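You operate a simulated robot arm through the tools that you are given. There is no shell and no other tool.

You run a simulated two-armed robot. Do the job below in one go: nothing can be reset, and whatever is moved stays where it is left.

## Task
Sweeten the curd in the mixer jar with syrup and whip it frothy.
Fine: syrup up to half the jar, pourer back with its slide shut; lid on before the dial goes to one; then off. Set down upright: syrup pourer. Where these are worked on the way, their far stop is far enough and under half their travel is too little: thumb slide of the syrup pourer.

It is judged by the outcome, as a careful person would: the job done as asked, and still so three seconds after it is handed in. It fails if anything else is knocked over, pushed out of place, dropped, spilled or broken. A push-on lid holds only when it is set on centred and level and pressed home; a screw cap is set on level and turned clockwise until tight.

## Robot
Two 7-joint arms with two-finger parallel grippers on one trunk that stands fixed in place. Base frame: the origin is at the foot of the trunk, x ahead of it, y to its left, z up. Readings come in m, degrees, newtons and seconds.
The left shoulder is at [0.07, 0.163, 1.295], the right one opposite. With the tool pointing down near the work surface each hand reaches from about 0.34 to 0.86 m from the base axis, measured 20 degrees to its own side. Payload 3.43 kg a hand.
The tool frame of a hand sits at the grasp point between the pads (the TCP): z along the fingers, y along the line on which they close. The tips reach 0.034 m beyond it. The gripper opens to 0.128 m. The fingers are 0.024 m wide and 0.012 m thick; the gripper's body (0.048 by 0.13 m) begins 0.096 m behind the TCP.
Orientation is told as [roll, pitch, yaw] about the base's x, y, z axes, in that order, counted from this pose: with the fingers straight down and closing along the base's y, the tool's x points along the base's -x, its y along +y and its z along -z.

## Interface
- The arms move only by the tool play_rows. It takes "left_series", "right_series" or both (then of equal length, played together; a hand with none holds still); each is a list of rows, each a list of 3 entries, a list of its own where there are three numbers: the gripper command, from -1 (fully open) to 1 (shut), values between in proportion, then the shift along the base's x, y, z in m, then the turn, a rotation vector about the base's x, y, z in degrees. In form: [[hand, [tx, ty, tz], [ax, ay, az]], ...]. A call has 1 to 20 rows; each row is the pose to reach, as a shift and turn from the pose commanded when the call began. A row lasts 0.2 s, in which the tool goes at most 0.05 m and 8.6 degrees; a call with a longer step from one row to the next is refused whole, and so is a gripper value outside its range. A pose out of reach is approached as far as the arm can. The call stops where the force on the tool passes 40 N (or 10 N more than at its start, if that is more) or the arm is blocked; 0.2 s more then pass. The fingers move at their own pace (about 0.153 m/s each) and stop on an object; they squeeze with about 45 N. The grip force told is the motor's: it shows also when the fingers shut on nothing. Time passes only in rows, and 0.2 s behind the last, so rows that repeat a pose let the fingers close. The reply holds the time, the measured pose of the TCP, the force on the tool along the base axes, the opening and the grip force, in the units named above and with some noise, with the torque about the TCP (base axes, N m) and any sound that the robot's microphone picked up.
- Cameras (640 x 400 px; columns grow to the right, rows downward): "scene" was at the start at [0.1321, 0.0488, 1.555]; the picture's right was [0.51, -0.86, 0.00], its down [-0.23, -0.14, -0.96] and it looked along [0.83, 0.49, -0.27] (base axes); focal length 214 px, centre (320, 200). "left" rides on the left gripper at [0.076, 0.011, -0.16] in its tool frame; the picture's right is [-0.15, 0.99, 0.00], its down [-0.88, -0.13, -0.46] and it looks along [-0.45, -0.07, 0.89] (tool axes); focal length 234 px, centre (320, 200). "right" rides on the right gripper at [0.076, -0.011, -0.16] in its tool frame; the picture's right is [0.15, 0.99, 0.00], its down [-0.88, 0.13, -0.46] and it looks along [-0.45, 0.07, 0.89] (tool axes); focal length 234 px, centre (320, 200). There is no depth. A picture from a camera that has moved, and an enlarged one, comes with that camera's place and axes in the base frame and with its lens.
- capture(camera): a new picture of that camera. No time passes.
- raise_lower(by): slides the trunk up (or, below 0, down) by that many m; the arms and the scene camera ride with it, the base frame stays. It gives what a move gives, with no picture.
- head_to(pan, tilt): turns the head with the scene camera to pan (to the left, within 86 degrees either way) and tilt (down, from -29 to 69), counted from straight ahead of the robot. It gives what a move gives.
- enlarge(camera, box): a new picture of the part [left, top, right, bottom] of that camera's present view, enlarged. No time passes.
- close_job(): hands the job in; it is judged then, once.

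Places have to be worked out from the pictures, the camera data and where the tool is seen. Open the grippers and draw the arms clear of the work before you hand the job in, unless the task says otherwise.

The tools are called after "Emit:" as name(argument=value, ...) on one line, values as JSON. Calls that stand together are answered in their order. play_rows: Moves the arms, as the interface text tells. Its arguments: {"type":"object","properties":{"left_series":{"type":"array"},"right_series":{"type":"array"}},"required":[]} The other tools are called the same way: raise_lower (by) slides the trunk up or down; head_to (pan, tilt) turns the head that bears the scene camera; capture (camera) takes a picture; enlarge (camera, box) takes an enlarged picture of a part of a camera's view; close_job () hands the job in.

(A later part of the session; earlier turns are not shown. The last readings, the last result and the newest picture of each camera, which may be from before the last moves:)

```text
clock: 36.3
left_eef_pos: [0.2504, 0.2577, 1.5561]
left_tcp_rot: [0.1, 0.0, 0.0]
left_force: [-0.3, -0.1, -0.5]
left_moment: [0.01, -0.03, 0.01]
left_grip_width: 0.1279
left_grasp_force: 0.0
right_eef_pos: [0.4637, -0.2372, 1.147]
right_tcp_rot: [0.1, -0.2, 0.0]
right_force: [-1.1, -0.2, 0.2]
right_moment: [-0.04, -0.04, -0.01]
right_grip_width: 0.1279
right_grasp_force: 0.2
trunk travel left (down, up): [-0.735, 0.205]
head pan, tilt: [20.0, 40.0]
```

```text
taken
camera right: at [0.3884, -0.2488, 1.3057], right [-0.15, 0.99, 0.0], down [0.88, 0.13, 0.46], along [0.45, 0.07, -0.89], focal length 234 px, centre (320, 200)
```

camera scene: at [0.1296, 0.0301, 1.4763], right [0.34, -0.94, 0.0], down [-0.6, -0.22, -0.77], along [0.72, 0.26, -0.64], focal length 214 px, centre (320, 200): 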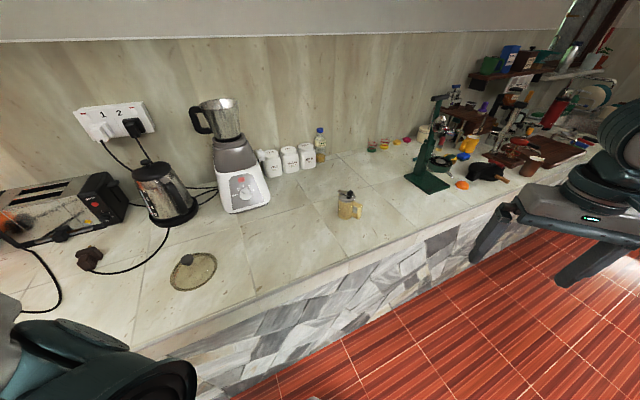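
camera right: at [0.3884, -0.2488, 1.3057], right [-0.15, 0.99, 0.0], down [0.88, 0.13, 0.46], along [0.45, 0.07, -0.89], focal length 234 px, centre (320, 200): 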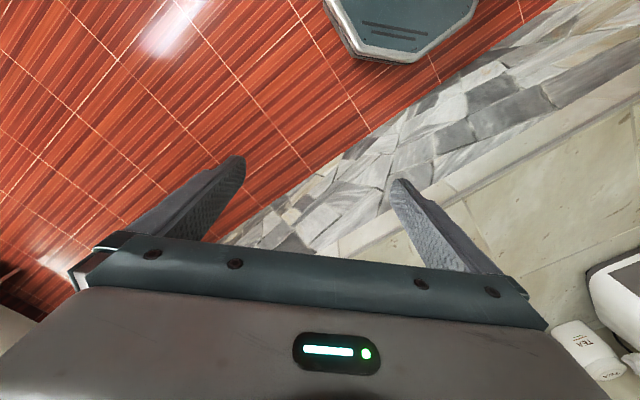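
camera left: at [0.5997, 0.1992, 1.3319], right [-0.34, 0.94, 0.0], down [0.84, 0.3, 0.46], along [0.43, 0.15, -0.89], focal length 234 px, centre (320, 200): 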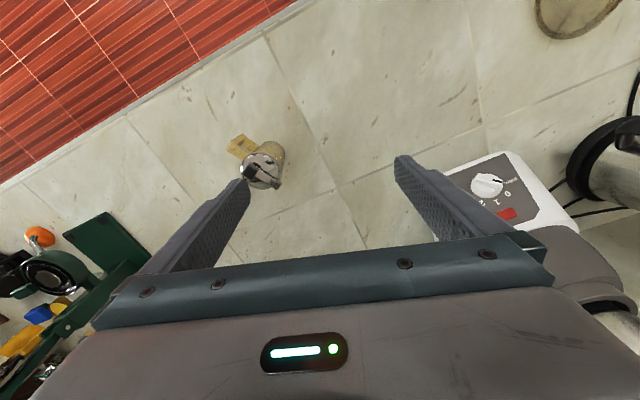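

The start pose is reached again. I look left with the head to see how the left elbow lies.

Emit:
head_to(pan=70, tilt=0)

Emit:
capture(camera="scene")

```text
clock: 37.5
left_eef_pos: [0.2514, 0.2584, 1.5566]
left_tcp_rot: [0.0, 0.0, 0.1]
left_force: [-0.3, 0.6, 0.2]
left_moment: [-0.02, 0.01, 0.0]
left_grip_width: 0.1278
left_grasp_force: 0.0
right_eef_pos: [0.465, -0.2368, 1.1462]
right_tcp_rot: [0.1, -0.1, 0.0]
right_force: [-0.3, -0.4, -0.8]
right_moment: [-0.01, 0.02, -0.02]
right_grip_width: 0.1279
right_grasp_force: 0.1
trunk travel left (down, up): [-0.735, 0.205]
head pan, tilt: [70.0, 0.0]
```

```text
taken
camera scene: at [0.0825, 0.0855, 1.5398], right [0.94, -0.34, 0.0], down [0.0, 0.0, -1.0], along [0.34, 0.94, 0.0], focal length 214 px, centre (320, 200)
```

scene: 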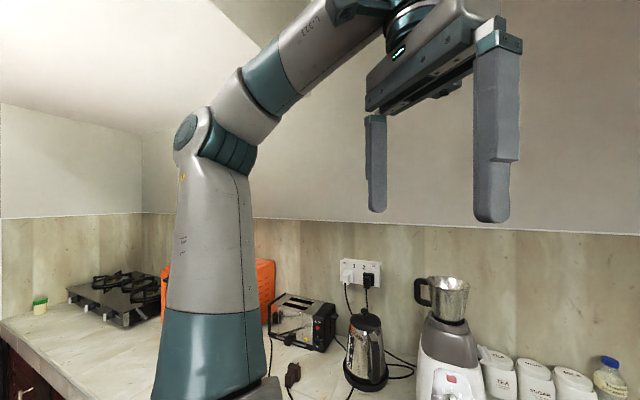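

The elbow points up beside the shoulder here. I try a different route: down close to the trunk first, then forward to above the pourer.

Emit:
play_rows(left_series=[[-1, [0.03, -0.01, -0.03], [0, 0, 0]], [-1, [0.06, -0.02, -0.06], [0, 0, 0]], [-1, [0.09, -0.03, -0.09], [0, 0, 0]], [-1, [0.12, -0.04, -0.12], [0, 0, 0]], [-1, [0.15, -0.05, -0.15], [0, 0, 0]], [-1, [0.16, -0.06, -0.19], [0, 0, 0]], [-1, [0.17, -0.07, -0.23], [0, 0, 0]], [-1, [0.18, -0.08, -0.27], [0, 0, 0]], [-1, [0.19, -0.08, -0.31], [0, 0, 0]], [-1, [0.2, -0.08, -0.35], [0, 0, 0]], [-1, [0.22, -0.08, -0.39], [0, 0, 0]]])

Emit:
capture(camera="scene")

```text
clock: 39.9
left_eef_pos: [0.4733, 0.1771, 1.1645]
left_tcp_rot: [-0.1, 0.0, 0.2]
left_force: [0.4, 1.1, -0.1]
left_moment: [0.0, 0.03, 0.01]
left_grip_width: 0.1281
left_grasp_force: 0.1
right_eef_pos: [0.4669, -0.2369, 1.1445]
right_tcp_rot: [0.1, 0.1, 0.1]
right_force: [-0.6, -0.2, 0.4]
right_moment: [0.0, 0.0, -0.02]
right_grip_width: 0.1283
right_grasp_force: 0.2
trunk travel left (down, up): [-0.735, 0.205]
head pan, tilt: [70.0, 0.0]
```

```text
taken
camera scene: at [0.0859, 0.0857, 1.5397], right [0.94, -0.34, 0.0], down [0.0, 0.0, -1.0], along [0.34, 0.94, 0.0], focal length 214 px, centre (320, 200)
```

scene: 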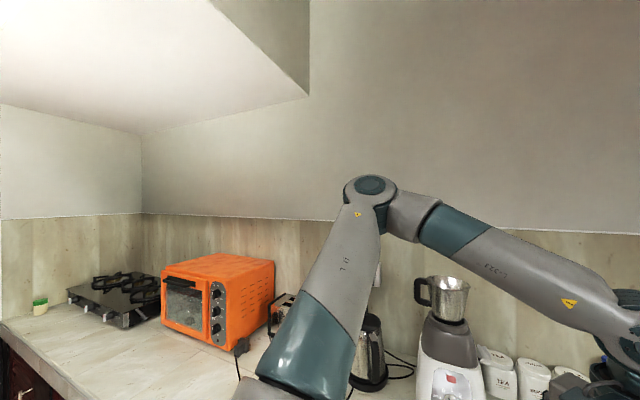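

No limit was met on this route; the hand is at (0.47, 0.18, 1.16). I continue forward towards the pourer with a gradual turn to yaw 28°, staying above its top.

Emit:
play_rows(left_series=[[-1, [0.035, -0.005, -0.005], [0, 0, 4]], [-1, [0.07, -0.01, -0.01], [0, 0, 8]], [-1, [0.105, -0.015, -0.015], [0, 0, 12]], [-1, [0.14, -0.02, -0.02], [0, 0, 16]], [-1, [0.175, -0.025, -0.025], [0, 0, 20]], [-1, [0.21, -0.03, -0.03], [0, 0, 24]], [-1, [0.245, -0.03, -0.03], [0, 0, 28]], [-1, [0.27, -0.03, -0.03], [0, 0, 28]]])

Emit:
capture(camera="scene")

Emit:
capture(camera="left")

```text
clock: 41.7
left_eef_pos: [0.6621, 0.215, 1.1398]
left_tcp_rot: [-0.1, -0.2, 28.1]
left_force: [-0.7, -0.3, 0.2]
left_moment: [0.02, -0.03, 0.02]
left_grip_width: 0.128
left_grasp_force: 0.0
left hand out of reach, approached as far as the arm can: row 4, 5, 6, 7, 8
right_eef_pos: [0.4629, -0.2371, 1.145]
right_tcp_rot: [0.1, -0.1, 0.1]
right_force: [-0.2, 0.2, -0.1]
right_moment: [-0.02, 0.02, 0.01]
right_grip_width: 0.1279
right_grasp_force: 0.0
trunk travel left (down, up): [-0.735, 0.205]
head pan, tilt: [70.0, 0.0]
```

```text
taken
camera scene: at [0.0822, 0.0854, 1.5399], right [0.94, -0.34, 0.0], down [0.0, 0.0, -1.0], along [0.34, 0.94, 0.0], focal length 214 px, centre (320, 200)
```

scene: 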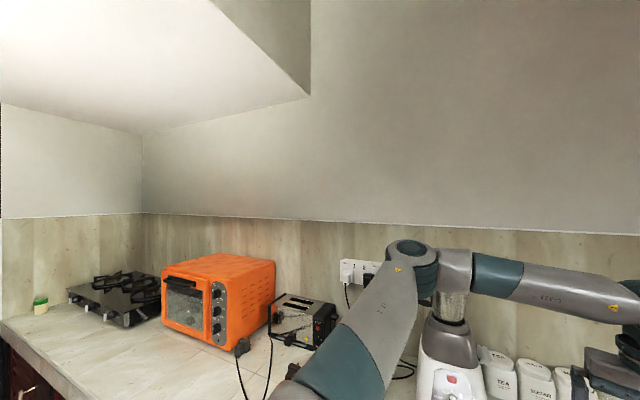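

```text
taken
camera left: at [0.59, 0.1894, 1.2991], right [-0.34, 0.94, 0.0], down [0.84, 0.3, 0.46], along [0.43, 0.15, -0.89], focal length 234 px, centre (320, 200)
```

left: 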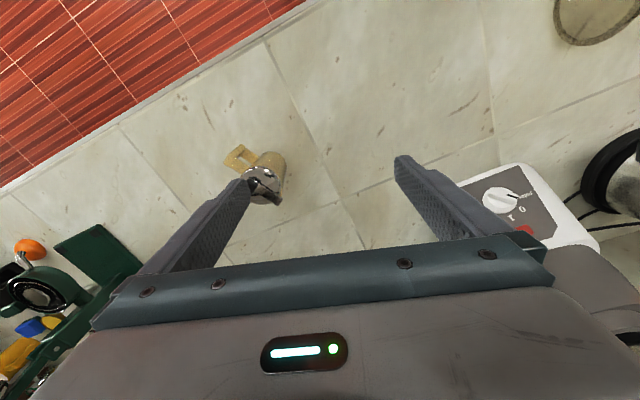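

The same boundary appears, with the elbow held high to the left. The hand's stated reach is for a hand well below the shoulder, so I draw back, raise the trunk and bring the hand down low near the trunk before reaching out.

Emit:
play_rows(left_series=[[-1, [-0.03, 0.0, 0.0], [0, 0, -4]], [-1, [-0.065, -0.005, 0.0], [0, 0, -8]], [-1, [-0.1, -0.01, 0.0], [0, 0, -12]], [-1, [-0.13, -0.01, 0.0], [0, 0, -16]], [-1, [-0.16, -0.01, 0.0], [0, 0, -20]], [-1, [-0.18, -0.01, 0.0], [0, 0, -24]], [-1, [-0.2, -0.01, 0.0], [0, 0, -28]]])

Emit:
raise_lower(by=0.2)

Emit:
capture(camera="scene")

```text
clock: 43.3
left_eef_pos: [0.4621, 0.2047, 1.1407]
left_tcp_rot: [-0.2, -0.1, 0.0]
left_force: [-0.7, 0.0, 0.5]
left_moment: [-0.02, -0.02, -0.01]
left_grip_width: 0.1281
left_grasp_force: 0.0
right_eef_pos: [0.4637, -0.2353, 1.1453]
right_tcp_rot: [0.2, -0.1, 0.0]
right_force: [-0.1, 0.3, -0.1]
right_moment: [-0.03, -0.02, 0.01]
right_grip_width: 0.128
right_grasp_force: 0.0
trunk travel left (down, up): [-0.735, 0.205]
head pan, tilt: [70.0, 0.0]
```

```text
clock: 45.5
left_eef_pos: [0.4626, 0.2038, 1.3404]
left_tcp_rot: [0.1, 0.1, 0.1]
left_force: [-0.3, 0.1, -0.3]
left_moment: [0.03, -0.06, 0.03]
left_grip_width: 0.128
left_grasp_force: 0.0
right_eef_pos: [0.4648, -0.2366, 1.3443]
right_tcp_rot: [0.1, -0.1, -0.1]
right_force: [-0.3, 0.0, -0.8]
right_moment: [0.02, 0.01, -0.01]
right_grip_width: 0.1279
right_grasp_force: 0.0
trunk travel left (down, up): [-0.935, 0.005]
head pan, tilt: [70.0, 0.0]
```

```text
taken
camera scene: at [0.0829, 0.0855, 1.7398], right [0.94, -0.34, 0.0], down [0.0, 0.0, -1.0], along [0.34, 0.94, 0.0], focal length 214 px, centre (320, 200)
```

scene: 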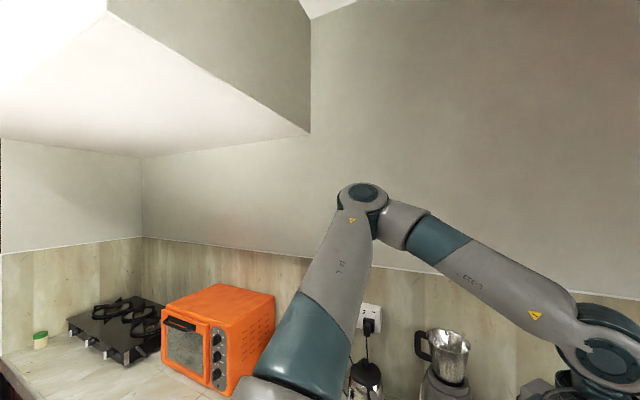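

Now the hand goes down to z about 1.06 in front of the trunk, then forward towards the pourer.

Emit:
play_rows(left_series=[[-1, [0.0, 0.0, -0.045], [0, 0, 0]], [-1, [0.0, 0.0, -0.09], [0, 0, 0]], [-1, [0.0, 0.0, -0.135], [0, 0, 0]], [-1, [0.0, 0.0, -0.18], [0, 0, 0]], [-1, [0.0, 0.0, -0.225], [0, 0, 0]], [-1, [0.0, 0.0, -0.265], [0, 0, 0]], [-1, [0.04, 0.0, -0.265], [0, 0, 0]], [-1, [0.08, -0.01, -0.265], [0, 0, 0]], [-1, [0.12, -0.02, -0.265], [0, 0, 0]], [-1, [0.16, -0.03, -0.265], [0, 0, 0]]])

Emit:
capture(camera="scene")

```text
clock: 47.7
left_eef_pos: [0.5768, 0.2377, 1.1401]
left_tcp_rot: [-0.2, -0.1, -0.1]
left_force: [-0.2, -0.4, 0.5]
left_moment: [0.01, 0.01, 0.01]
left_grip_width: 0.1281
left_grasp_force: 0.0
left hand out of reach, approached as far as the arm can: row 5, 6, 7, 8, 9, 10
right_eef_pos: [0.4643, -0.2377, 1.345]
right_tcp_rot: [0.1, -0.1, 0.0]
right_force: [0.2, -1.0, 0.1]
right_moment: [0.0, -0.01, 0.01]
right_grip_width: 0.1282
right_grasp_force: 0.1
trunk travel left (down, up): [-0.935, 0.005]
head pan, tilt: [70.0, 0.0]
```

```text
taken
camera scene: at [0.0831, 0.0855, 1.7398], right [0.94, -0.34, 0.0], down [0.0, 0.0, -1.0], along [0.34, 0.94, 0.0], focal length 214 px, centre (320, 200)
```

scene: 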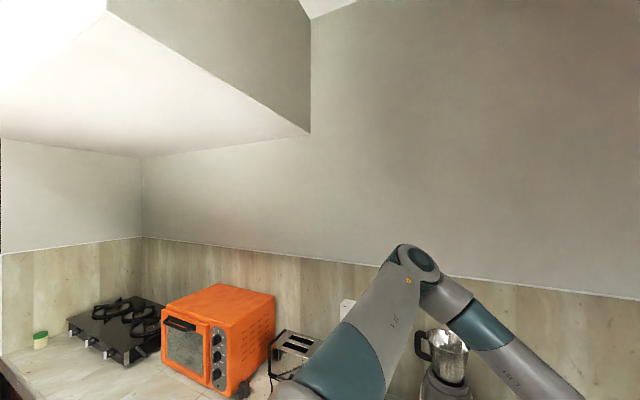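

Same limit: in all these stops the upper arm points the same way (azimuth ≈38°), so a shoulder joint is at its stop. I go back to the earlier look-over-the-jar pose and compare the arm picture with the one taken there at the beginning.

Emit:
play_rows(left_series=[[-1, [0.0, 0.02, 0.045], [0, 0, 4.5]], [-1, [0.0, 0.04, 0.09], [0, 0, 9]], [-1, [0.0, 0.065, 0.13], [0, 0, 13.5]], [-1, [0.0, 0.09, 0.17], [0, 0, 18]], [-1, [0.005, 0.115, 0.21], [0, 0, 22.5]], [-1, [0.01, 0.14, 0.25], [0, 0, 27]], [-1, [0.015, 0.165, 0.29], [0, 0, 31.5]], [-1, [0.02, 0.19, 0.33], [0, 0, 36]], [-1, [0.025, 0.22, 0.37], [0, 0, 40.5]], [-1, [0.025, 0.244, 0.4167], [0, 0, 45]]])

Emit:
head_to(pan=38, tilt=35)

Emit:
capture(camera="scene")

```text
refused: row 9 steps farther than a row can; nothing moved
```

```text
clock: 48.7
left_eef_pos: [0.577, 0.2367, 1.1416]
left_tcp_rot: [-0.1, -0.2, 0.1]
left_force: [-0.5, 0.1, -0.8]
left_moment: [0.0, -0.01, 0.02]
left_grip_width: 0.1281
left_grasp_force: 0.1
right_eef_pos: [0.4644, -0.2376, 1.3459]
right_tcp_rot: [0.1, -0.1, 0.0]
right_force: [0.1, 0.1, -0.4]
right_moment: [0.01, -0.02, 0.01]
right_grip_width: 0.1278
right_grasp_force: 0.1
trunk travel left (down, up): [-0.935, 0.005]
head pan, tilt: [38.0, 35.0]
```

```text
taken
camera scene: at [0.1211, 0.0553, 1.6838], right [0.62, -0.79, 0.0], down [-0.45, -0.35, -0.82], along [0.65, 0.51, -0.57], focal length 214 px, centre (320, 200)
```

scene: 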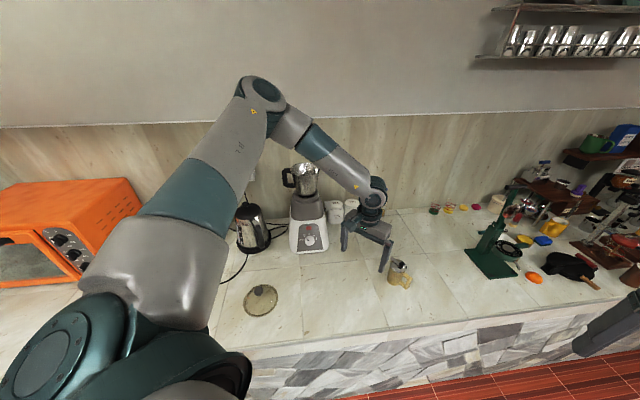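

Row length was slightly over the limit; I repeat the move with smaller steps.

Emit:
play_rows(left_series=[[-1, [0.0, 0.02, 0.035], [0, 0, 4]], [-1, [0.0, 0.04, 0.07], [0, 0, 8]], [-1, [0.0, 0.06, 0.105], [0, 0, 12]], [-1, [0.005, 0.08, 0.14], [0, 0, 16]], [-1, [0.005, 0.1, 0.175], [0, 0, 20]], [-1, [0.01, 0.12, 0.21], [0, 0, 24]], [-1, [0.01, 0.14, 0.245], [0, 0, 28]], [-1, [0.015, 0.16, 0.28], [0, 0, 32]], [-1, [0.015, 0.18, 0.315], [0, 0, 36]], [-1, [0.02, 0.2, 0.35], [0, 0, 40]], [-1, [0.025, 0.22, 0.385], [0, 0, 44]], [-1, [0.025, 0.244, 0.4167], [0, 0, 45]]])

Emit:
capture(camera="scene")

```text
clock: 51.3
left_eef_pos: [0.601, 0.4851, 1.556]
left_tcp_rot: [0.0, -0.1, 45.0]
left_force: [-0.6, 0.8, 0.6]
left_moment: [-0.03, -0.01, -0.01]
left_grip_width: 0.128
left_grasp_force: 0.2
right_eef_pos: [0.4643, -0.2368, 1.3455]
right_tcp_rot: [0.1, -0.1, 0.0]
right_force: [0.2, 1.1, -0.3]
right_moment: [0.03, 0.0, 0.02]
right_grip_width: 0.1279
right_grasp_force: 0.1
trunk travel left (down, up): [-0.935, 0.005]
head pan, tilt: [38.0, 35.0]
```

```text
taken
camera scene: at [0.1208, 0.0556, 1.6837], right [0.62, -0.79, 0.0], down [-0.45, -0.35, -0.82], along [0.65, 0.5, -0.57], focal length 214 px, centre (320, 200)
```

scene: 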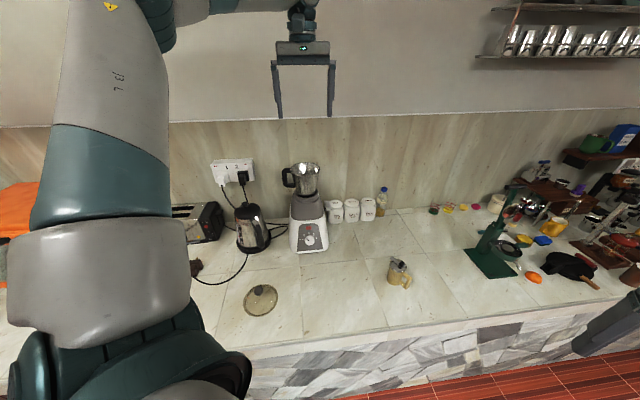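

The arm picture is identical to the one at the start, so this is simply the left arm's normal posture and its limit. New plan: the right hand takes the pourer from above and brings it to the left arm's good area near (0.58, 0.32), turned so its handle faces the robot. First I draw the left hand back out of the way.

Emit:
play_rows(left_series=[[-1, [-0.03, -0.01, 0.0], [0, 0, -4]], [-1, [-0.06, -0.02, 0.0], [0, 0, -8]], [-1, [-0.09, -0.03, 0.0], [0, 0, -12]], [-1, [-0.12, -0.04, 0.0], [0, 0, -16]], [-1, [-0.15, -0.05, 0.0], [0, 0, -20]], [-1, [-0.18, -0.06, 0.0], [0, 0, -24]], [-1, [-0.21, -0.07, 0.0], [0, 0, -28]], [-1, [-0.24, -0.08, 0.0], [0, 0, -32]]])

Emit:
raise_lower(by=-0.2)

Emit:
head_to(pan=10, tilt=40)

```text
clock: 53.1
left_eef_pos: [0.3614, 0.402, 1.5569]
left_tcp_rot: [0.0, -0.1, 13.0]
left_force: [0.0, 0.5, 0.2]
left_moment: [0.02, -0.02, -0.01]
left_grip_width: 0.128
left_grasp_force: 0.1
right_eef_pos: [0.4626, -0.2363, 1.345]
right_tcp_rot: [0.1, -0.2, 0.0]
right_force: [0.5, 0.8, -0.1]
right_moment: [0.02, 0.0, 0.02]
right_grip_width: 0.1277
right_grasp_force: 0.0
trunk travel left (down, up): [-0.935, 0.005]
head pan, tilt: [38.0, 35.0]
```

```text
clock: 55.3
left_eef_pos: [0.3645, 0.4027, 1.3562]
left_tcp_rot: [0.0, 0.0, 13.1]
left_force: [1.2, -0.1, -0.4]
left_moment: [0.02, 0.01, -0.06]
left_grip_width: 0.1282
left_grasp_force: 0.1
right_eef_pos: [0.4653, -0.2378, 1.1456]
right_tcp_rot: [0.0, -0.1, 0.0]
right_force: [-0.1, 0.0, 0.5]
right_moment: [0.01, -0.04, -0.01]
right_grip_width: 0.1281
right_grasp_force: 0.0
trunk travel left (down, up): [-0.735, 0.205]
head pan, tilt: [38.0, 35.0]
```

```text
clock: 56.2
left_eef_pos: [0.3644, 0.403, 1.3557]
left_tcp_rot: [-0.2, -0.1, 13.1]
left_force: [0.2, 0.1, 0.8]
left_moment: [0.01, 0.02, -0.01]
left_grip_width: 0.1279
left_grasp_force: 0.1
right_eef_pos: [0.4645, -0.2373, 1.1453]
right_tcp_rot: [0.1, 0.0, -0.1]
right_force: [0.0, -0.5, 0.2]
right_moment: [0.0, 0.02, -0.02]
right_grip_width: 0.1279
right_grasp_force: 0.1
trunk travel left (down, up): [-0.735, 0.205]
head pan, tilt: [10.0, 40.0]
```

Now the right hand moves towards a point above the pourer at z 1.12, turning to yaw 60° so that its fingers straddle the sides clear of the handle.

Emit:
play_rows(right_series=[[-1, [0.027, 0.035, 0], [0, 0, 5.5]], [-1, [0.053, 0.07, 0], [0, 0, 11]], [-1, [0.08, 0.105, 0], [0, 0, 16.5]], [-1, [0.107, 0.14, 0], [0, 0, 22]], [-1, [0.133, 0.176, -0.01], [0, 0, 27.5]], [-1, [0.16, 0.211, -0.01], [0, 0, 33]], [-1, [0.187, 0.246, -0.02], [0, 0, 38.5]], [-1, [0.213, 0.281, -0.02], [0, 0, 44]], [-1, [0.24, 0.316, -0.03], [0, 0, 49.5]], [-1, [0.267, 0.352, -0.03], [0, 0, 55]], [-1, [0.2935, 0.387, -0.03], [0, 0, 60]]])

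Emit:
capture(camera="right")

Emit:
capture(camera="scene")

```text
clock: 58.6
left_eef_pos: [0.3644, 0.403, 1.3561]
left_tcp_rot: [0.1, 0.0, 13.1]
left_force: [-0.2, -0.8, 0.0]
left_moment: [-0.05, -0.01, -0.02]
left_grip_width: 0.1281
left_grasp_force: 0.0
right_eef_pos: [0.6765, 0.0947, 1.0853]
right_tcp_rot: [0.1, -0.2, 55.5]
right_force: [0.0, -0.3, 0.3]
right_moment: [-0.03, 0.0, -0.01]
right_grip_width: 0.128
right_grasp_force: 0.0
right hand out of reach, approached as far as the arm can: row 9, 10, 11
trunk travel left (down, up): [-0.735, 0.205]
head pan, tilt: [10.0, 40.0]
```

```text
taken
camera right: at [0.6452, 0.0255, 1.2447], right [-0.9, 0.44, 0.0], down [0.39, 0.8, 0.46], along [0.2, 0.41, -0.89], focal length 234 px, centre (320, 200)
```

right: 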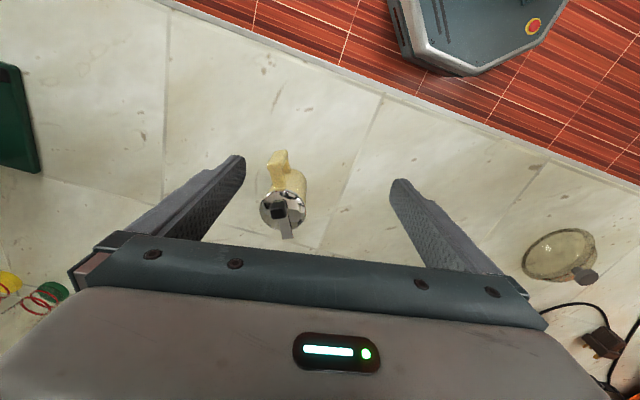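

```text
taken
camera scene: at [0.1354, 0.0168, 1.4761], right [0.17, -0.98, 0.0], down [-0.63, -0.11, -0.77], along [0.75, 0.13, -0.64], focal length 214 px, centre (320, 200)
```

scene: 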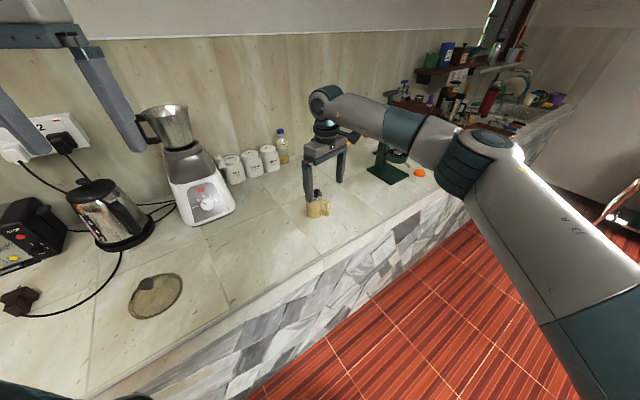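

The right hand has the same kind of limit with fingers straight down, but its forearm lies naturally along the handle side. So I let the right hand grip the pourer from the handle side, pitched 45° down at azimuth 65°; first I back it off and turn it.

Emit:
play_rows(right_series=[[-1, [-0.005, -0.035, 0.02], [0, 0, 5]], [-1, [-0.01, -0.07, 0.04], [0, 0, 9.5]], [-1, [-0.015, -0.1, 0.06], [0, 0, 9.5]]])

```text
clock: 59.4
left_eef_pos: [0.3638, 0.4003, 1.3572]
left_tcp_rot: [0.0, 0.1, 13.0]
left_force: [0.1, -0.3, 0.3]
left_moment: [0.0, 0.0, 0.0]
left_grip_width: 0.1279
left_grasp_force: 0.1
right_eef_pos: [0.6498, 0.0284, 1.0911]
right_tcp_rot: [1.9, 0.4, 59.5]
right_force: [-0.7, -0.1, -0.3]
right_moment: [-0.01, -0.05, 0.0]
right_grip_width: 0.1279
right_grasp_force: 0.1
right hand out of reach, approached as far as the arm can: row 1, 2, 3
trunk travel left (down, up): [-0.735, 0.205]
head pan, tilt: [10.0, 40.0]
```

The right wrist reaches its turning limit near yaw 56–60°, which may be what stopped it. I turn it back to about yaw 28° and test the straight-down reach over the pourer again.

Emit:
play_rows(right_series=[[-1, [0.0, -0.01, 0.01], [-1, 0, -7]], [-1, [0.0, -0.01, 0.02], [-1.5, -1, -14]], [-1, [0.0, 0.0, 0.03], [-1.5, -1, -21]], [-1, [0.01, 0.01, 0.03], [-1.5, -1, -27]], [-1, [0.03, 0.03, 0.03], [-1.5, -1, -31]], [-1, [0.055, 0.06, 0.03], [-1.5, -1, -31]], [-1, [0.08, 0.09, 0.03], [-1.5, -1, -31]], [-1, [0.105, 0.12, 0.03], [-1.5, -1, -31]]])

Emit:
capture(camera="right")

```text
clock: 61.2
left_eef_pos: [0.3632, 0.4048, 1.3563]
left_tcp_rot: [0.0, 0.0, 13.0]
left_force: [0.6, 0.3, 0.5]
left_moment: [0.01, -0.01, 0.01]
left_grip_width: 0.1278
left_grasp_force: 0.1
right_eef_pos: [0.7304, 0.1319, 1.1234]
right_tcp_rot: [0.1, 0.8, 28.7]
right_force: [0.1, -0.4, 0.0]
right_moment: [0.01, 0.03, 0.01]
right_grip_width: 0.1281
right_grasp_force: 0.1
right hand out of reach, approached as far as the arm can: row 8
trunk travel left (down, up): [-0.735, 0.205]
head pan, tilt: [10.0, 40.0]
```

```text
taken
camera right: at [0.6727, 0.0862, 1.2834], right [-0.6, 0.8, 0.0], down [0.72, 0.54, 0.44], along [0.35, 0.27, -0.9], focal length 234 px, centre (320, 200)
```

right: 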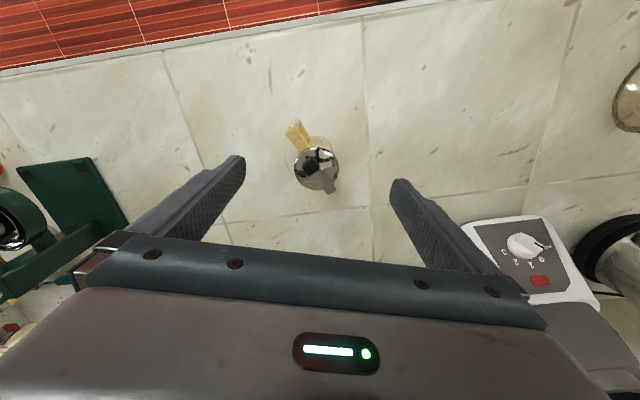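

With yaw 28° the right hand gets to (0.73, 0.13), only 3 cm short of the pourer. Since wrist yaw clearly matters, I retreat the right hand and test the left arm with the mirrored (negative) yaw.

Emit:
play_rows(right_series=[[-1, [-0.02, -0.03, 0], [0, 0, 0]], [-1, [-0.04, -0.06, 0], [0, 0, 0]], [-1, [-0.06, -0.1, 0], [0, 0, -4]], [-1, [-0.09, -0.14, 0], [0, 0, -8]], [-1, [-0.12, -0.18, 0], [0, 0, -12]], [-1, [-0.15, -0.22, 0], [0, 0, -16]], [-1, [-0.18, -0.26, 0], [0, 0, -20]], [-1, [-0.2, -0.3, 0], [0, 0, -24]]], left_series=[[-1, [0.0, 0.0, 0], [0, 0, -6]], [-1, [0.02, -0.02, 0], [0, 0, -12]], [-1, [0.04, -0.04, -0.02], [0, 0, -18]], [-1, [0.06, -0.06, -0.04], [0, 0, -24]], [-1, [0.08, -0.08, -0.06], [0, 0, -30]], [-1, [0.1, -0.1, -0.08], [0, 0, -36]], [-1, [0.12, -0.13, -0.1], [0, 0, -43]], [-1, [0.14, -0.155, -0.1], [0, 0, -43]]])

```text
clock: 63.0
left_eef_pos: [0.5051, 0.2442, 1.2554]
left_tcp_rot: [0.2, 0.0, -30.1]
left_force: [-0.3, -0.7, -0.2]
left_moment: [0.03, 0.01, 0.01]
left_grip_width: 0.1278
left_grasp_force: 0.1
right_eef_pos: [0.53, -0.1729, 1.1214]
right_tcp_rot: [0.3, 0.8, 4.5]
right_force: [-0.1, -0.8, -0.3]
right_moment: [0.03, -0.01, 0.0]
right_grip_width: 0.1279
right_grasp_force: 0.0
trunk travel left (down, up): [-0.735, 0.205]
head pan, tilt: [10.0, 40.0]
```

Both moves were clean. I now push the left hand on, at yaw -30°, towards the spot above the pourer.

Emit:
play_rows(left_series=[[-1, [0.03, -0.01, -0.03], [0, 0, 0]], [-1, [0.06, -0.02, -0.06], [0, 0, 0]], [-1, [0.09, -0.03, -0.09], [0, 0, 0]], [-1, [0.12, -0.04, -0.12], [0, 0, 0]], [-1, [0.15, -0.05, -0.13], [0, 0, 0]], [-1, [0.18, -0.06, -0.13], [0, 0, 0]], [-1, [0.21, -0.07, -0.13], [0, 0, 0]], [-1, [0.24, -0.09, -0.13], [0, 0, 0]]])

Emit:
capture(camera="scene")

```text
clock: 64.8
left_eef_pos: [0.6676, 0.2216, 1.1335]
left_tcp_rot: [-0.1, -0.1, -30.0]
left_force: [-0.2, -0.6, -0.5]
left_moment: [0.0, 0.0, 0.0]
left_grip_width: 0.1281
left_grasp_force: 0.2
left hand out of reach, approached as far as the arm can: row 5, 6, 7, 8
right_eef_pos: [0.53, -0.1692, 1.1224]
right_tcp_rot: [0.1, 0.8, 4.4]
right_force: [0.4, -0.2, 0.4]
right_moment: [-0.04, 0.01, -0.01]
right_grip_width: 0.1281
right_grasp_force: 0.0
trunk travel left (down, up): [-0.735, 0.205]
head pan, tilt: [10.0, 40.0]
```

```text
taken
camera scene: at [0.1358, 0.0158, 1.4761], right [0.17, -0.98, 0.0], down [-0.63, -0.11, -0.77], along [0.75, 0.13, -0.64], focal length 214 px, centre (320, 200)
```

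scene: 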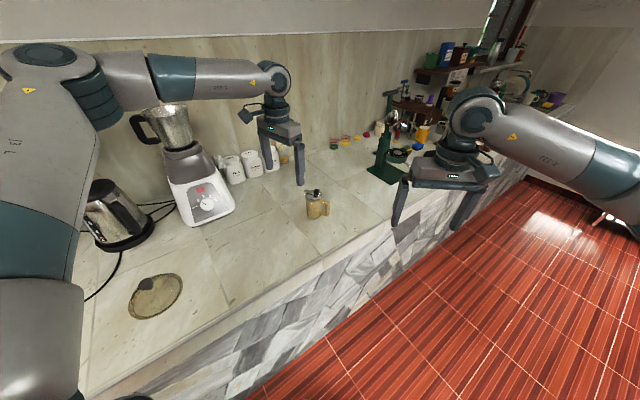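

The left arm stops at the same place whatever the yaw, while the right arm's shoulder is freer. I compare the two shoulders by looking at the right one with the head mirrored, and then at the left one.

Emit:
head_to(pan=-50, tilt=45)

Emit:
capture(camera="scene")

Emit:
head_to(pan=50, tilt=45)

Emit:
capture(camera="scene")

```text
clock: 66.1
left_eef_pos: [0.6668, 0.2216, 1.1321]
left_tcp_rot: [0.1, -0.1, -29.8]
left_force: [-0.1, 0.0, -0.7]
left_moment: [-0.03, -0.01, 0.0]
left_grip_width: 0.1283
left_grasp_force: 0.1
right_eef_pos: [0.5287, -0.1695, 1.1227]
right_tcp_rot: [0.2, 0.8, 4.4]
right_force: [-0.4, 0.1, -0.8]
right_moment: [0.01, 0.02, -0.03]
right_grip_width: 0.1283
right_grasp_force: 0.0
trunk travel left (down, up): [-0.735, 0.205]
head pan, tilt: [-50.0, 45.0]
```

```text
taken
camera scene: at [0.1043, -0.0613, 1.4689], right [-0.77, -0.64, 0.0], down [-0.46, 0.54, -0.71], along [0.46, -0.54, -0.71], focal length 214 px, centre (320, 200)
```

scene: 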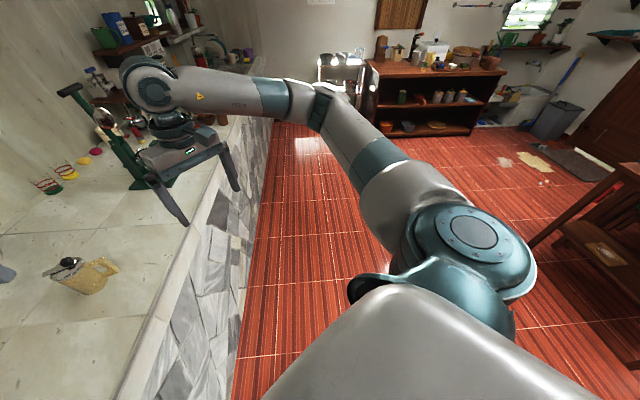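

```text
clock: 67.9
left_eef_pos: [0.667, 0.2214, 1.1325]
left_tcp_rot: [0.0, -0.1, -29.9]
left_force: [-0.1, -0.9, 0.7]
left_moment: [-0.02, 0.01, 0.04]
left_grip_width: 0.1281
left_grasp_force: 0.1
right_eef_pos: [0.5297, -0.1683, 1.1211]
right_tcp_rot: [0.3, 0.8, 4.4]
right_force: [-0.3, 1.0, -0.3]
right_moment: [0.03, 0.02, 0.0]
right_grip_width: 0.1284
right_grasp_force: 0.1
trunk travel left (down, up): [-0.735, 0.205]
head pan, tilt: [50.0, 45.0]
```

```text
taken
camera scene: at [0.1043, 0.0632, 1.4689], right [0.77, -0.64, 0.0], down [-0.45, -0.54, -0.71], along [0.45, 0.54, -0.71], focal length 214 px, centre (320, 200)
```

scene: 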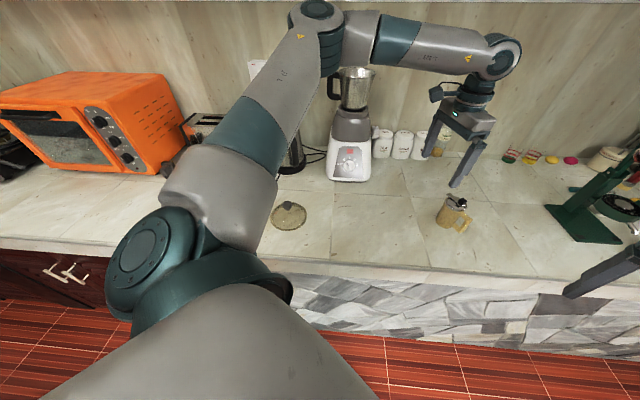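

The two shoulders are built as mirror images; I enlarge the left one to see how its joints lie.

Emit:
enlarge(camera="scene", box=[60, 90, 340, 350])

```text
1.54 times, centred on (200, 220) of scene
camera zoom: at [0.1043, 0.0632, 1.4689], right [0.77, -0.64, 0.0], down [-0.45, -0.54, -0.71], along [0.45, 0.54, -0.71], focal length 330 px, centre (505, 169)
```

zoom: 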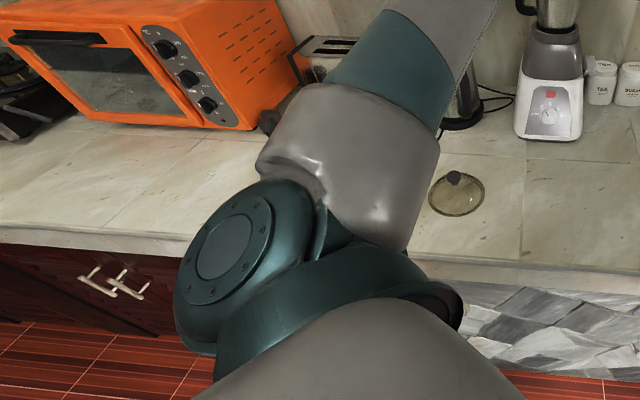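

The left shoulder joint looks like a mirror of the right one. To see whether the limit is inherent, I try the mirror image of the failing move with the right arm: out to (0.745, -0.155).

Emit:
play_rows(right_series=[[-1, [0.04, 0.0, 0], [0, 0, 0]], [-1, [0.08, 0.0, 0], [0, 0, 0]], [-1, [0.12, 0.0, 0], [0, 0, 0]], [-1, [0.16, 0.005, 0], [0, 0, 0]], [-1, [0.19, 0.01, 0], [0, 0, 0]], [-1, [0.215, 0.014, 0], [0, 0, 0]]])

Emit:
head_to(pan=-50, tilt=45)

Emit:
capture(camera="scene")

```text
clock: 69.3
left_eef_pos: [0.6677, 0.2217, 1.1328]
left_tcp_rot: [-0.1, 0.0, -30.0]
left_force: [0.7, -0.6, -0.3]
left_moment: [0.02, 0.01, 0.02]
left_grip_width: 0.128
left_grasp_force: 0.1
right_eef_pos: [0.7473, -0.1578, 1.1205]
right_tcp_rot: [0.1, 0.8, 4.5]
right_force: [-0.2, -0.3, 0.6]
right_moment: [-0.01, -0.01, 0.0]
right_grip_width: 0.128
right_grasp_force: 0.0
trunk travel left (down, up): [-0.735, 0.205]
head pan, tilt: [50.0, 45.0]
```

```text
clock: 71.0
left_eef_pos: [0.6676, 0.2213, 1.1318]
left_tcp_rot: [0.0, -0.1, -29.9]
left_force: [-0.3, 0.2, 0.7]
left_moment: [0.01, -0.04, 0.0]
left_grip_width: 0.128
left_grasp_force: 0.0
right_eef_pos: [0.745, -0.1584, 1.1217]
right_tcp_rot: [0.3, 0.9, 4.5]
right_force: [-0.2, -0.4, -0.5]
right_moment: [-0.04, 0.0, 0.01]
right_grip_width: 0.128
right_grasp_force: 0.0
trunk travel left (down, up): [-0.735, 0.205]
head pan, tilt: [-50.0, 45.0]
```

```text
taken
camera scene: at [0.1044, -0.0613, 1.4689], right [-0.77, -0.64, 0.0], down [-0.46, 0.54, -0.71], along [0.45, -0.54, -0.71], focal length 214 px, centre (320, 200)
```

scene: 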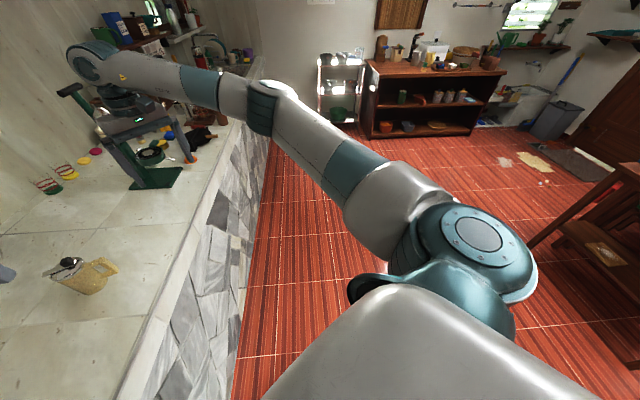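

The right arm does the mirrored move easily, with its elbow low and level, while the left elbow stays raised. I try to coax the left elbow down by rolling the hand about the forward axis, in free space.

Emit:
play_rows(left_series=[[-1, [-0.02, 0.02, 0.03], [-6, 0, 0]], [-1, [-0.03, 0.04, 0.06], [-13, 0, 0]], [-1, [-0.03, 0.05, 0.09], [-20, 0, 0]], [-1, [-0.03, 0.05, 0.1], [-27, 0, 0]], [-1, [-0.03, 0.05, 0.1], [-34, 0, 0]], [-1, [-0.03, 0.05, 0.1], [-41, 0, 0]], [-1, [-0.03, 0.05, 0.1], [-48, 0, 0]], [-1, [-0.03, 0.05, 0.1], [-55, 0, 0]]])

Emit:
head_to(pan=50, tilt=45)

Emit:
capture(camera="scene")

```text
clock: 72.8
left_eef_pos: [0.5726, 0.2233, 1.2876]
left_tcp_rot: [-49.6, -22.9, -16.5]
left_force: [-0.1, 1.0, -1.5]
left_moment: [-0.01, 0.01, 0.02]
left_grip_width: 0.1282
left_grasp_force: 0.2
left hand out of reach, approached as far as the arm can: row 4, 5, 6, 7, 8
right_eef_pos: [0.7452, -0.1569, 1.1232]
right_tcp_rot: [0.1, 0.7, 4.4]
right_force: [1.9, 0.2, -0.4]
right_moment: [-0.05, -0.03, 0.01]
right_grip_width: 0.128
right_grasp_force: 0.1
trunk travel left (down, up): [-0.735, 0.205]
head pan, tilt: [-50.0, 45.0]
```

```text
clock: 74.6
left_eef_pos: [0.5751, 0.2232, 1.2866]
left_tcp_rot: [-49.5, -22.9, -16.6]
left_force: [-0.1, 0.0, 0.4]
left_moment: [-0.04, -0.04, 0.0]
left_grip_width: 0.1282
left_grasp_force: 0.0
right_eef_pos: [0.7464, -0.1569, 1.1219]
right_tcp_rot: [0.1, 0.8, 4.5]
right_force: [0.3, 0.4, -1.0]
right_moment: [-0.01, 0.0, 0.06]
right_grip_width: 0.1278
right_grasp_force: 0.1
trunk travel left (down, up): [-0.735, 0.205]
head pan, tilt: [50.0, 45.0]
```

```text
taken
camera scene: at [0.1043, 0.0633, 1.4689], right [0.77, -0.64, 0.0], down [-0.45, -0.54, -0.71], along [0.45, 0.54, -0.71], focal length 214 px, centre (320, 200)
```

scene: 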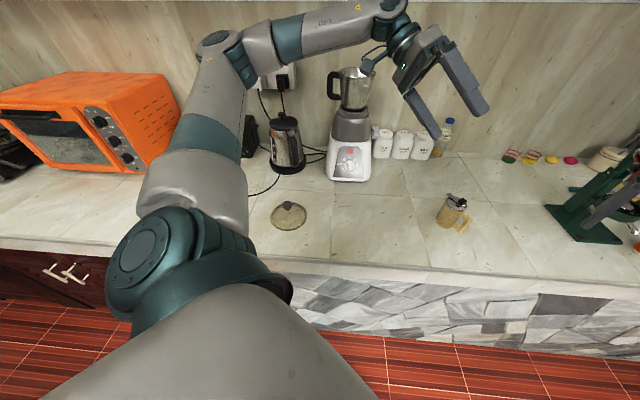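

The shoulder's first joint stays fixed at its stop while the rest moves, so rolling this way presses further into the limit. I roll the hand the other way (fingers swinging towards the left) to lift the elbow instead.

Emit:
play_rows(left_series=[[-1, [0, 0.0, 0.0], [7, 0, 0]], [-1, [0, 0.0, 0.0], [14, 0, 0]], [-1, [0, 0.0, 0.0], [21, 0, 0]], [-1, [0, 0.0, 0.0], [28, 0, 0]], [-1, [0, 0.0, 0.0], [35, 0, 0]], [-1, [0, 0.0, 0.0], [42, 0, 0]], [-1, [0, 0.0, 0.0], [49, 0, 0]], [-1, [0, 0.0, 0.0], [56, 0, 0]], [-1, [0, 0.0, 0.0], [63, 0, 0]], [-1, [0, 0.0, 0.0], [70, 0, 0]], [-1, [0, 0.0, 0.0], [77, 0, 0]], [-1, [0, 0.0, 0.0], [84, 0, 0]]])

Emit:
capture(camera="scene")

```text
clock: 77.2
left_eef_pos: [0.55, 0.2736, 1.2691]
left_tcp_rot: [28.2, 12.7, -25.1]
left_force: [-0.7, -0.2, -0.2]
left_moment: [0.02, 0.01, -0.04]
left_grip_width: 0.1281
left_grasp_force: 0.0
left hand out of reach, approached as far as the arm can: row 10, 11, 12
right_eef_pos: [0.7446, -0.1573, 1.1226]
right_tcp_rot: [0.2, 0.8, 4.5]
right_force: [0.2, 0.0, -0.1]
right_moment: [-0.02, 0.0, -0.01]
right_grip_width: 0.1281
right_grasp_force: 0.0
trunk travel left (down, up): [-0.735, 0.205]
head pan, tilt: [50.0, 45.0]
```

```text
taken
camera scene: at [0.1037, 0.0632, 1.4689], right [0.77, -0.64, 0.0], down [-0.45, -0.54, -0.71], along [0.45, 0.54, -0.71], focal length 214 px, centre (320, 200)
```

scene: 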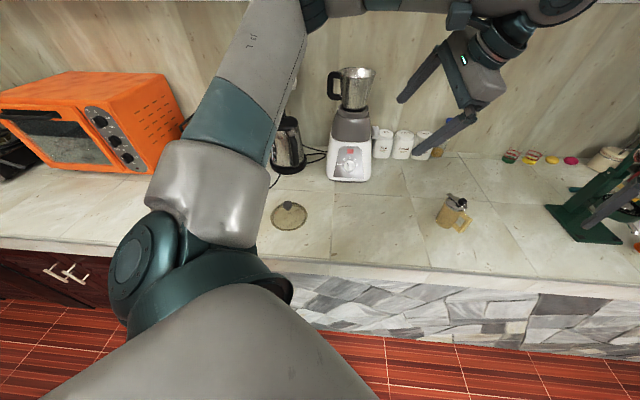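

The elbow has come up this time. I extend forward and right in this rolled attitude, well above the pourer.

Emit:
play_rows(left_series=[[-1, [0.025, -0.02, 0.0], [0, 0, 0]], [-1, [0.05, -0.04, 0.0], [0, 0, 0]], [-1, [0.075, -0.06, 0.0], [0, 0, 0]], [-1, [0.1, -0.08, 0.0], [0, 0, 0]], [-1, [0.125, -0.1, 0.0], [0, 0, 0]], [-1, [0.15, -0.12, 0.0], [0, 0, 0]]])

Emit:
capture(camera="scene")

```text
clock: 78.6
left_eef_pos: [0.5996, 0.2907, 1.2407]
left_tcp_rot: [28.2, 12.7, -25.2]
left_force: [-0.6, -0.5, 0.8]
left_moment: [0.01, -0.02, -0.02]
left_grip_width: 0.128
left_grasp_force: 0.2
left hand out of reach, approached as far as the arm can: row 1, 2, 3, 4, 5, 6
right_eef_pos: [0.7463, -0.1578, 1.1228]
right_tcp_rot: [0.0, 0.8, 4.5]
right_force: [0.0, -1.0, -1.0]
right_moment: [-0.01, 0.01, -0.01]
right_grip_width: 0.1281
right_grasp_force: 0.0
trunk travel left (down, up): [-0.735, 0.205]
head pan, tilt: [50.0, 45.0]
```

```text
taken
camera scene: at [0.1048, 0.0634, 1.4688], right [0.77, -0.64, 0.0], down [-0.45, -0.54, -0.71], along [0.45, 0.54, -0.71], focal length 214 px, centre (320, 200)
```

scene: 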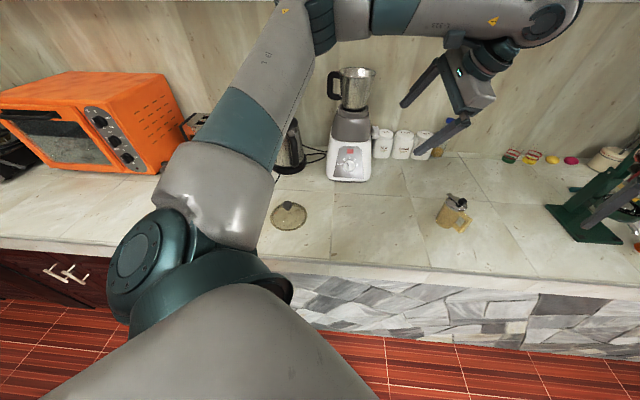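

The left arm stays bounded, so I keep it for work on the left side (jar, lid, dial), which it does reach, and use the right hand to ferry the pourer. I set the left hand level again and draw it back.

Emit:
play_rows(left_series=[[-1, [-0.03, 0.01, 0.02], [-7.7, 0.1, 0.8]], [-1, [-0.06, 0.03, 0.04], [-15.4, 0.2, 1.5]], [-1, [-0.09, 0.05, 0.06], [-23, 0.4, 2.3]], [-1, [-0.12, 0.06, 0.08], [-30.9, 0.5, 3.1]], [-1, [-0.15, 0.08, 0.1], [-30.9, 0.5, 3.1]], [-1, [-0.18, 0.1, 0.12], [-30.9, 0.5, 3.1]], [-1, [-0.21, 0.11, 0.12], [-30.9, 0.5, 3.1]], [-1, [-0.24, 0.12, 0.12], [-30.9, 0.5, 3.1]]])

```text
clock: 80.4
left_eef_pos: [0.3511, 0.4149, 1.36]
left_tcp_rot: [-0.2, -0.2, -25.3]
left_force: [-1.0, -0.2, -0.6]
left_moment: [-0.01, 0.03, -0.01]
left_grip_width: 0.1277
left_grasp_force: 0.1
right_eef_pos: [0.7448, -0.156, 1.1227]
right_tcp_rot: [0.1, 0.7, 4.5]
right_force: [-0.3, 0.0, 0.1]
right_moment: [0.01, -0.03, 0.01]
right_grip_width: 0.1279
right_grasp_force: 0.1
trunk travel left (down, up): [-0.735, 0.205]
head pan, tilt: [50.0, 45.0]
```

Next I test the left hand's flat grip attitude around (0.58, 0.33) where the pourer is to be handed over. I turn the left hand to yaw 30° and at the same time withdraw the right hand from over the counter edge.

Emit:
play_rows(left_series=[[-1, [0.01, 0, 0.0], [0, 0, 7]], [-1, [0.02, 0, 0.0], [0, 0, 14]], [-1, [0.03, 0, 0.0], [0, 0, 21]], [-1, [0.05, 0, 0.0], [0, 0, 28]], [-1, [0.07, 0, 0.0], [0, 0, 35]], [-1, [0.09, 0, 0], [0, 0, 42]], [-1, [0.11, -0.01, 0], [0, 0, 49]], [-1, [0.13, -0.02, 0], [0, 0, 55.3]]], right_series=[[-1, [-0.04, -0.01, 0.02], [0, -0.7, 0]], [-1, [-0.08, -0.02, 0.04], [0, -0.7, 0]], [-1, [-0.12, -0.03, 0.06], [0, -0.7, 0]], [-1, [-0.16, -0.04, 0.08], [0, -0.7, 0]], [-1, [-0.2, -0.05, 0.1], [0, -0.7, 0]], [-1, [-0.24, -0.06, 0.12], [0, -0.7, 0]], [-1, [-0.27, -0.08, 0.15], [0, -0.7, 0]], [-1, [-0.3, -0.09, 0.18], [0, -0.7, 0]]])

```text
clock: 82.2
left_eef_pos: [0.483, 0.3937, 1.3612]
left_tcp_rot: [0.0, -0.2, 30.3]
left_force: [-0.2, -1.2, 0.2]
left_moment: [0.01, -0.06, -0.01]
left_grip_width: 0.1281
left_grasp_force: 0.0
right_eef_pos: [0.4446, -0.2469, 1.3009]
right_tcp_rot: [0.2, 0.1, 4.5]
right_force: [-0.6, 0.5, 0.2]
right_moment: [0.04, -0.01, -0.03]
right_grip_width: 0.1281
right_grasp_force: 0.1
trunk travel left (down, up): [-0.735, 0.205]
head pan, tilt: [50.0, 45.0]
```

Both hands are where intended. Now the left hand pitches forward into the flat attitude around (0.60, 0.33).

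Emit:
play_rows(left_series=[[-1, [0.02, -0.005, 0], [4.06, -7.04, 0]], [-1, [0.04, -0.01, 0], [8.13, -14.08, 0]], [-1, [0.06, -0.02, -0.01], [12.2, -21.1, 0]], [-1, [0.075, -0.03, -0.02], [16.25, -28.15, 0]], [-1, [0.09, -0.04, -0.03], [20.3, -35.2, 0]], [-1, [0.1, -0.05, -0.04], [24.4, -42.2, 0]], [-1, [0.11, -0.06, -0.05], [28.4, -49.3, 0]], [-1, [0.117, -0.064, -0.06], [32.5, -56.3, 0]]])

```text
clock: 84.0
left_eef_pos: [0.6009, 0.3295, 1.2984]
left_tcp_rot: [-0.4, -65.3, 30.4]
left_force: [0.6, -0.8, -0.1]
left_moment: [0.0, 0.03, 0.02]
left_grip_width: 0.128
left_grasp_force: 0.1
right_eef_pos: [0.4493, -0.2458, 1.301]
right_tcp_rot: [0.1, 0.1, 4.5]
right_force: [0.8, -0.2, -0.9]
right_moment: [-0.04, 0.04, 0.0]
right_grip_width: 0.1282
right_grasp_force: 0.1
trunk travel left (down, up): [-0.735, 0.205]
head pan, tilt: [50.0, 45.0]
```

The flat attitude at (0.60, 0.33) works at about shoulder height. I test how far below the shoulder it can go, to choose the trunk height.

Emit:
play_rows(left_series=[[-1, [0.0, 0.0, -0.04], [0, 0, 0]], [-1, [0.0, 0.0, -0.08], [0, 0, 0]], [-1, [0.0, 0.0, -0.12], [0, 0, 0]], [-1, [0.0, 0.0, -0.16], [0, 0, 0]], [-1, [0.0, 0.0, -0.2], [0, 0, 0]]])

Emit:
capture(camera="scene")

```text
clock: 85.2
left_eef_pos: [0.5977, 0.3309, 1.0952]
left_tcp_rot: [-0.4, -65.1, 30.3]
left_force: [0.2, -0.5, 0.5]
left_moment: [0.01, 0.01, 0.02]
left_grip_width: 0.1278
left_grasp_force: 0.0
right_eef_pos: [0.4487, -0.2449, 1.3008]
right_tcp_rot: [0.2, 0.2, 4.5]
right_force: [0.7, 0.6, -0.5]
right_moment: [0.04, 0.01, 0.02]
right_grip_width: 0.1279
right_grasp_force: 0.0
trunk travel left (down, up): [-0.735, 0.205]
head pan, tilt: [50.0, 45.0]
```

```text
taken
camera scene: at [0.1059, 0.0639, 1.4688], right [0.77, -0.64, 0.0], down [-0.46, -0.54, -0.71], along [0.45, 0.54, -0.71], focal length 214 px, centre (320, 200)
```

scene: 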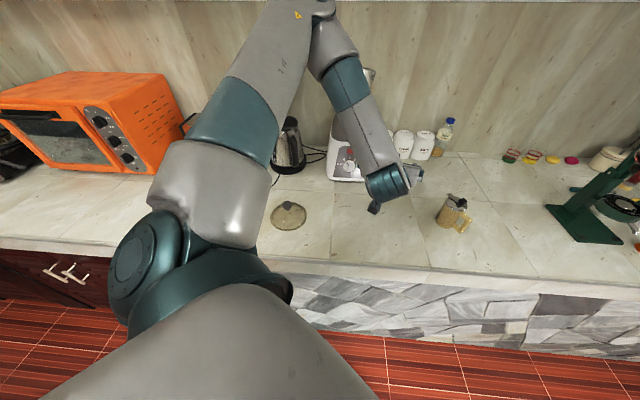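

This goes without any limit, and the forearm now slopes down to the hand. In this attitude I test whether the left hand can get to the pourer's own handle side after all (azimuth 52°), still well above it.

Emit:
play_rows(left_series=[[-1, [0.01, -0.03, 0.0], [0, 0, 4]], [-1, [0.02, -0.06, 0.0], [0, 0, 8]], [-1, [0.03, -0.09, 0.0], [0, 0, 12]], [-1, [0.04, -0.12, 0.0], [0, 0, 16]], [-1, [0.05, -0.15, 0.0], [0, 0, 20]], [-1, [0.06, -0.18, 0.0], [0, 0, 22]], [-1, [0.07, -0.21, 0.0], [0, 0, 22]]])

Emit:
capture(camera="scene")

```text
clock: 86.8
left_eef_pos: [0.6181, 0.313, 1.166]
left_tcp_rot: [-0.5, -65.0, 52.2]
left_force: [1.0, -0.5, 0.5]
left_moment: [-0.02, -0.02, -0.01]
left_grip_width: 0.1279
left_grasp_force: 0.1
left hand out of reach, approached as far as the arm can: row 2, 3, 4, 5, 6, 7
right_eef_pos: [0.4474, -0.2454, 1.3006]
right_tcp_rot: [0.1, 0.1, 4.5]
right_force: [-0.2, 0.3, -0.4]
right_moment: [-0.04, 0.0, 0.02]
right_grip_width: 0.128
right_grasp_force: 0.1
trunk travel left (down, up): [-0.735, 0.205]
head pan, tilt: [50.0, 45.0]
```

```text
taken
camera scene: at [0.1053, 0.0635, 1.4688], right [0.77, -0.64, 0.0], down [-0.46, -0.54, -0.71], along [0.45, 0.54, -0.71], focal length 214 px, centre (320, 200)
```

scene: 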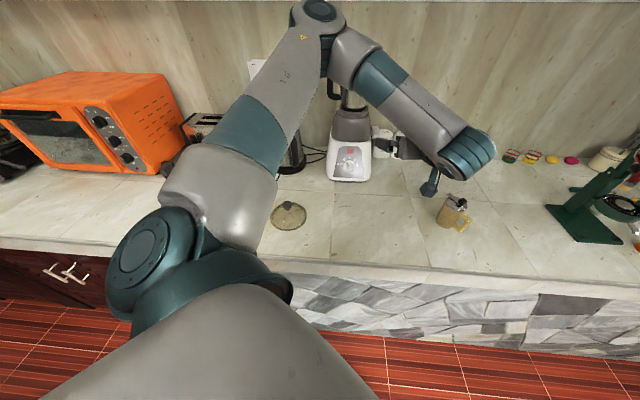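

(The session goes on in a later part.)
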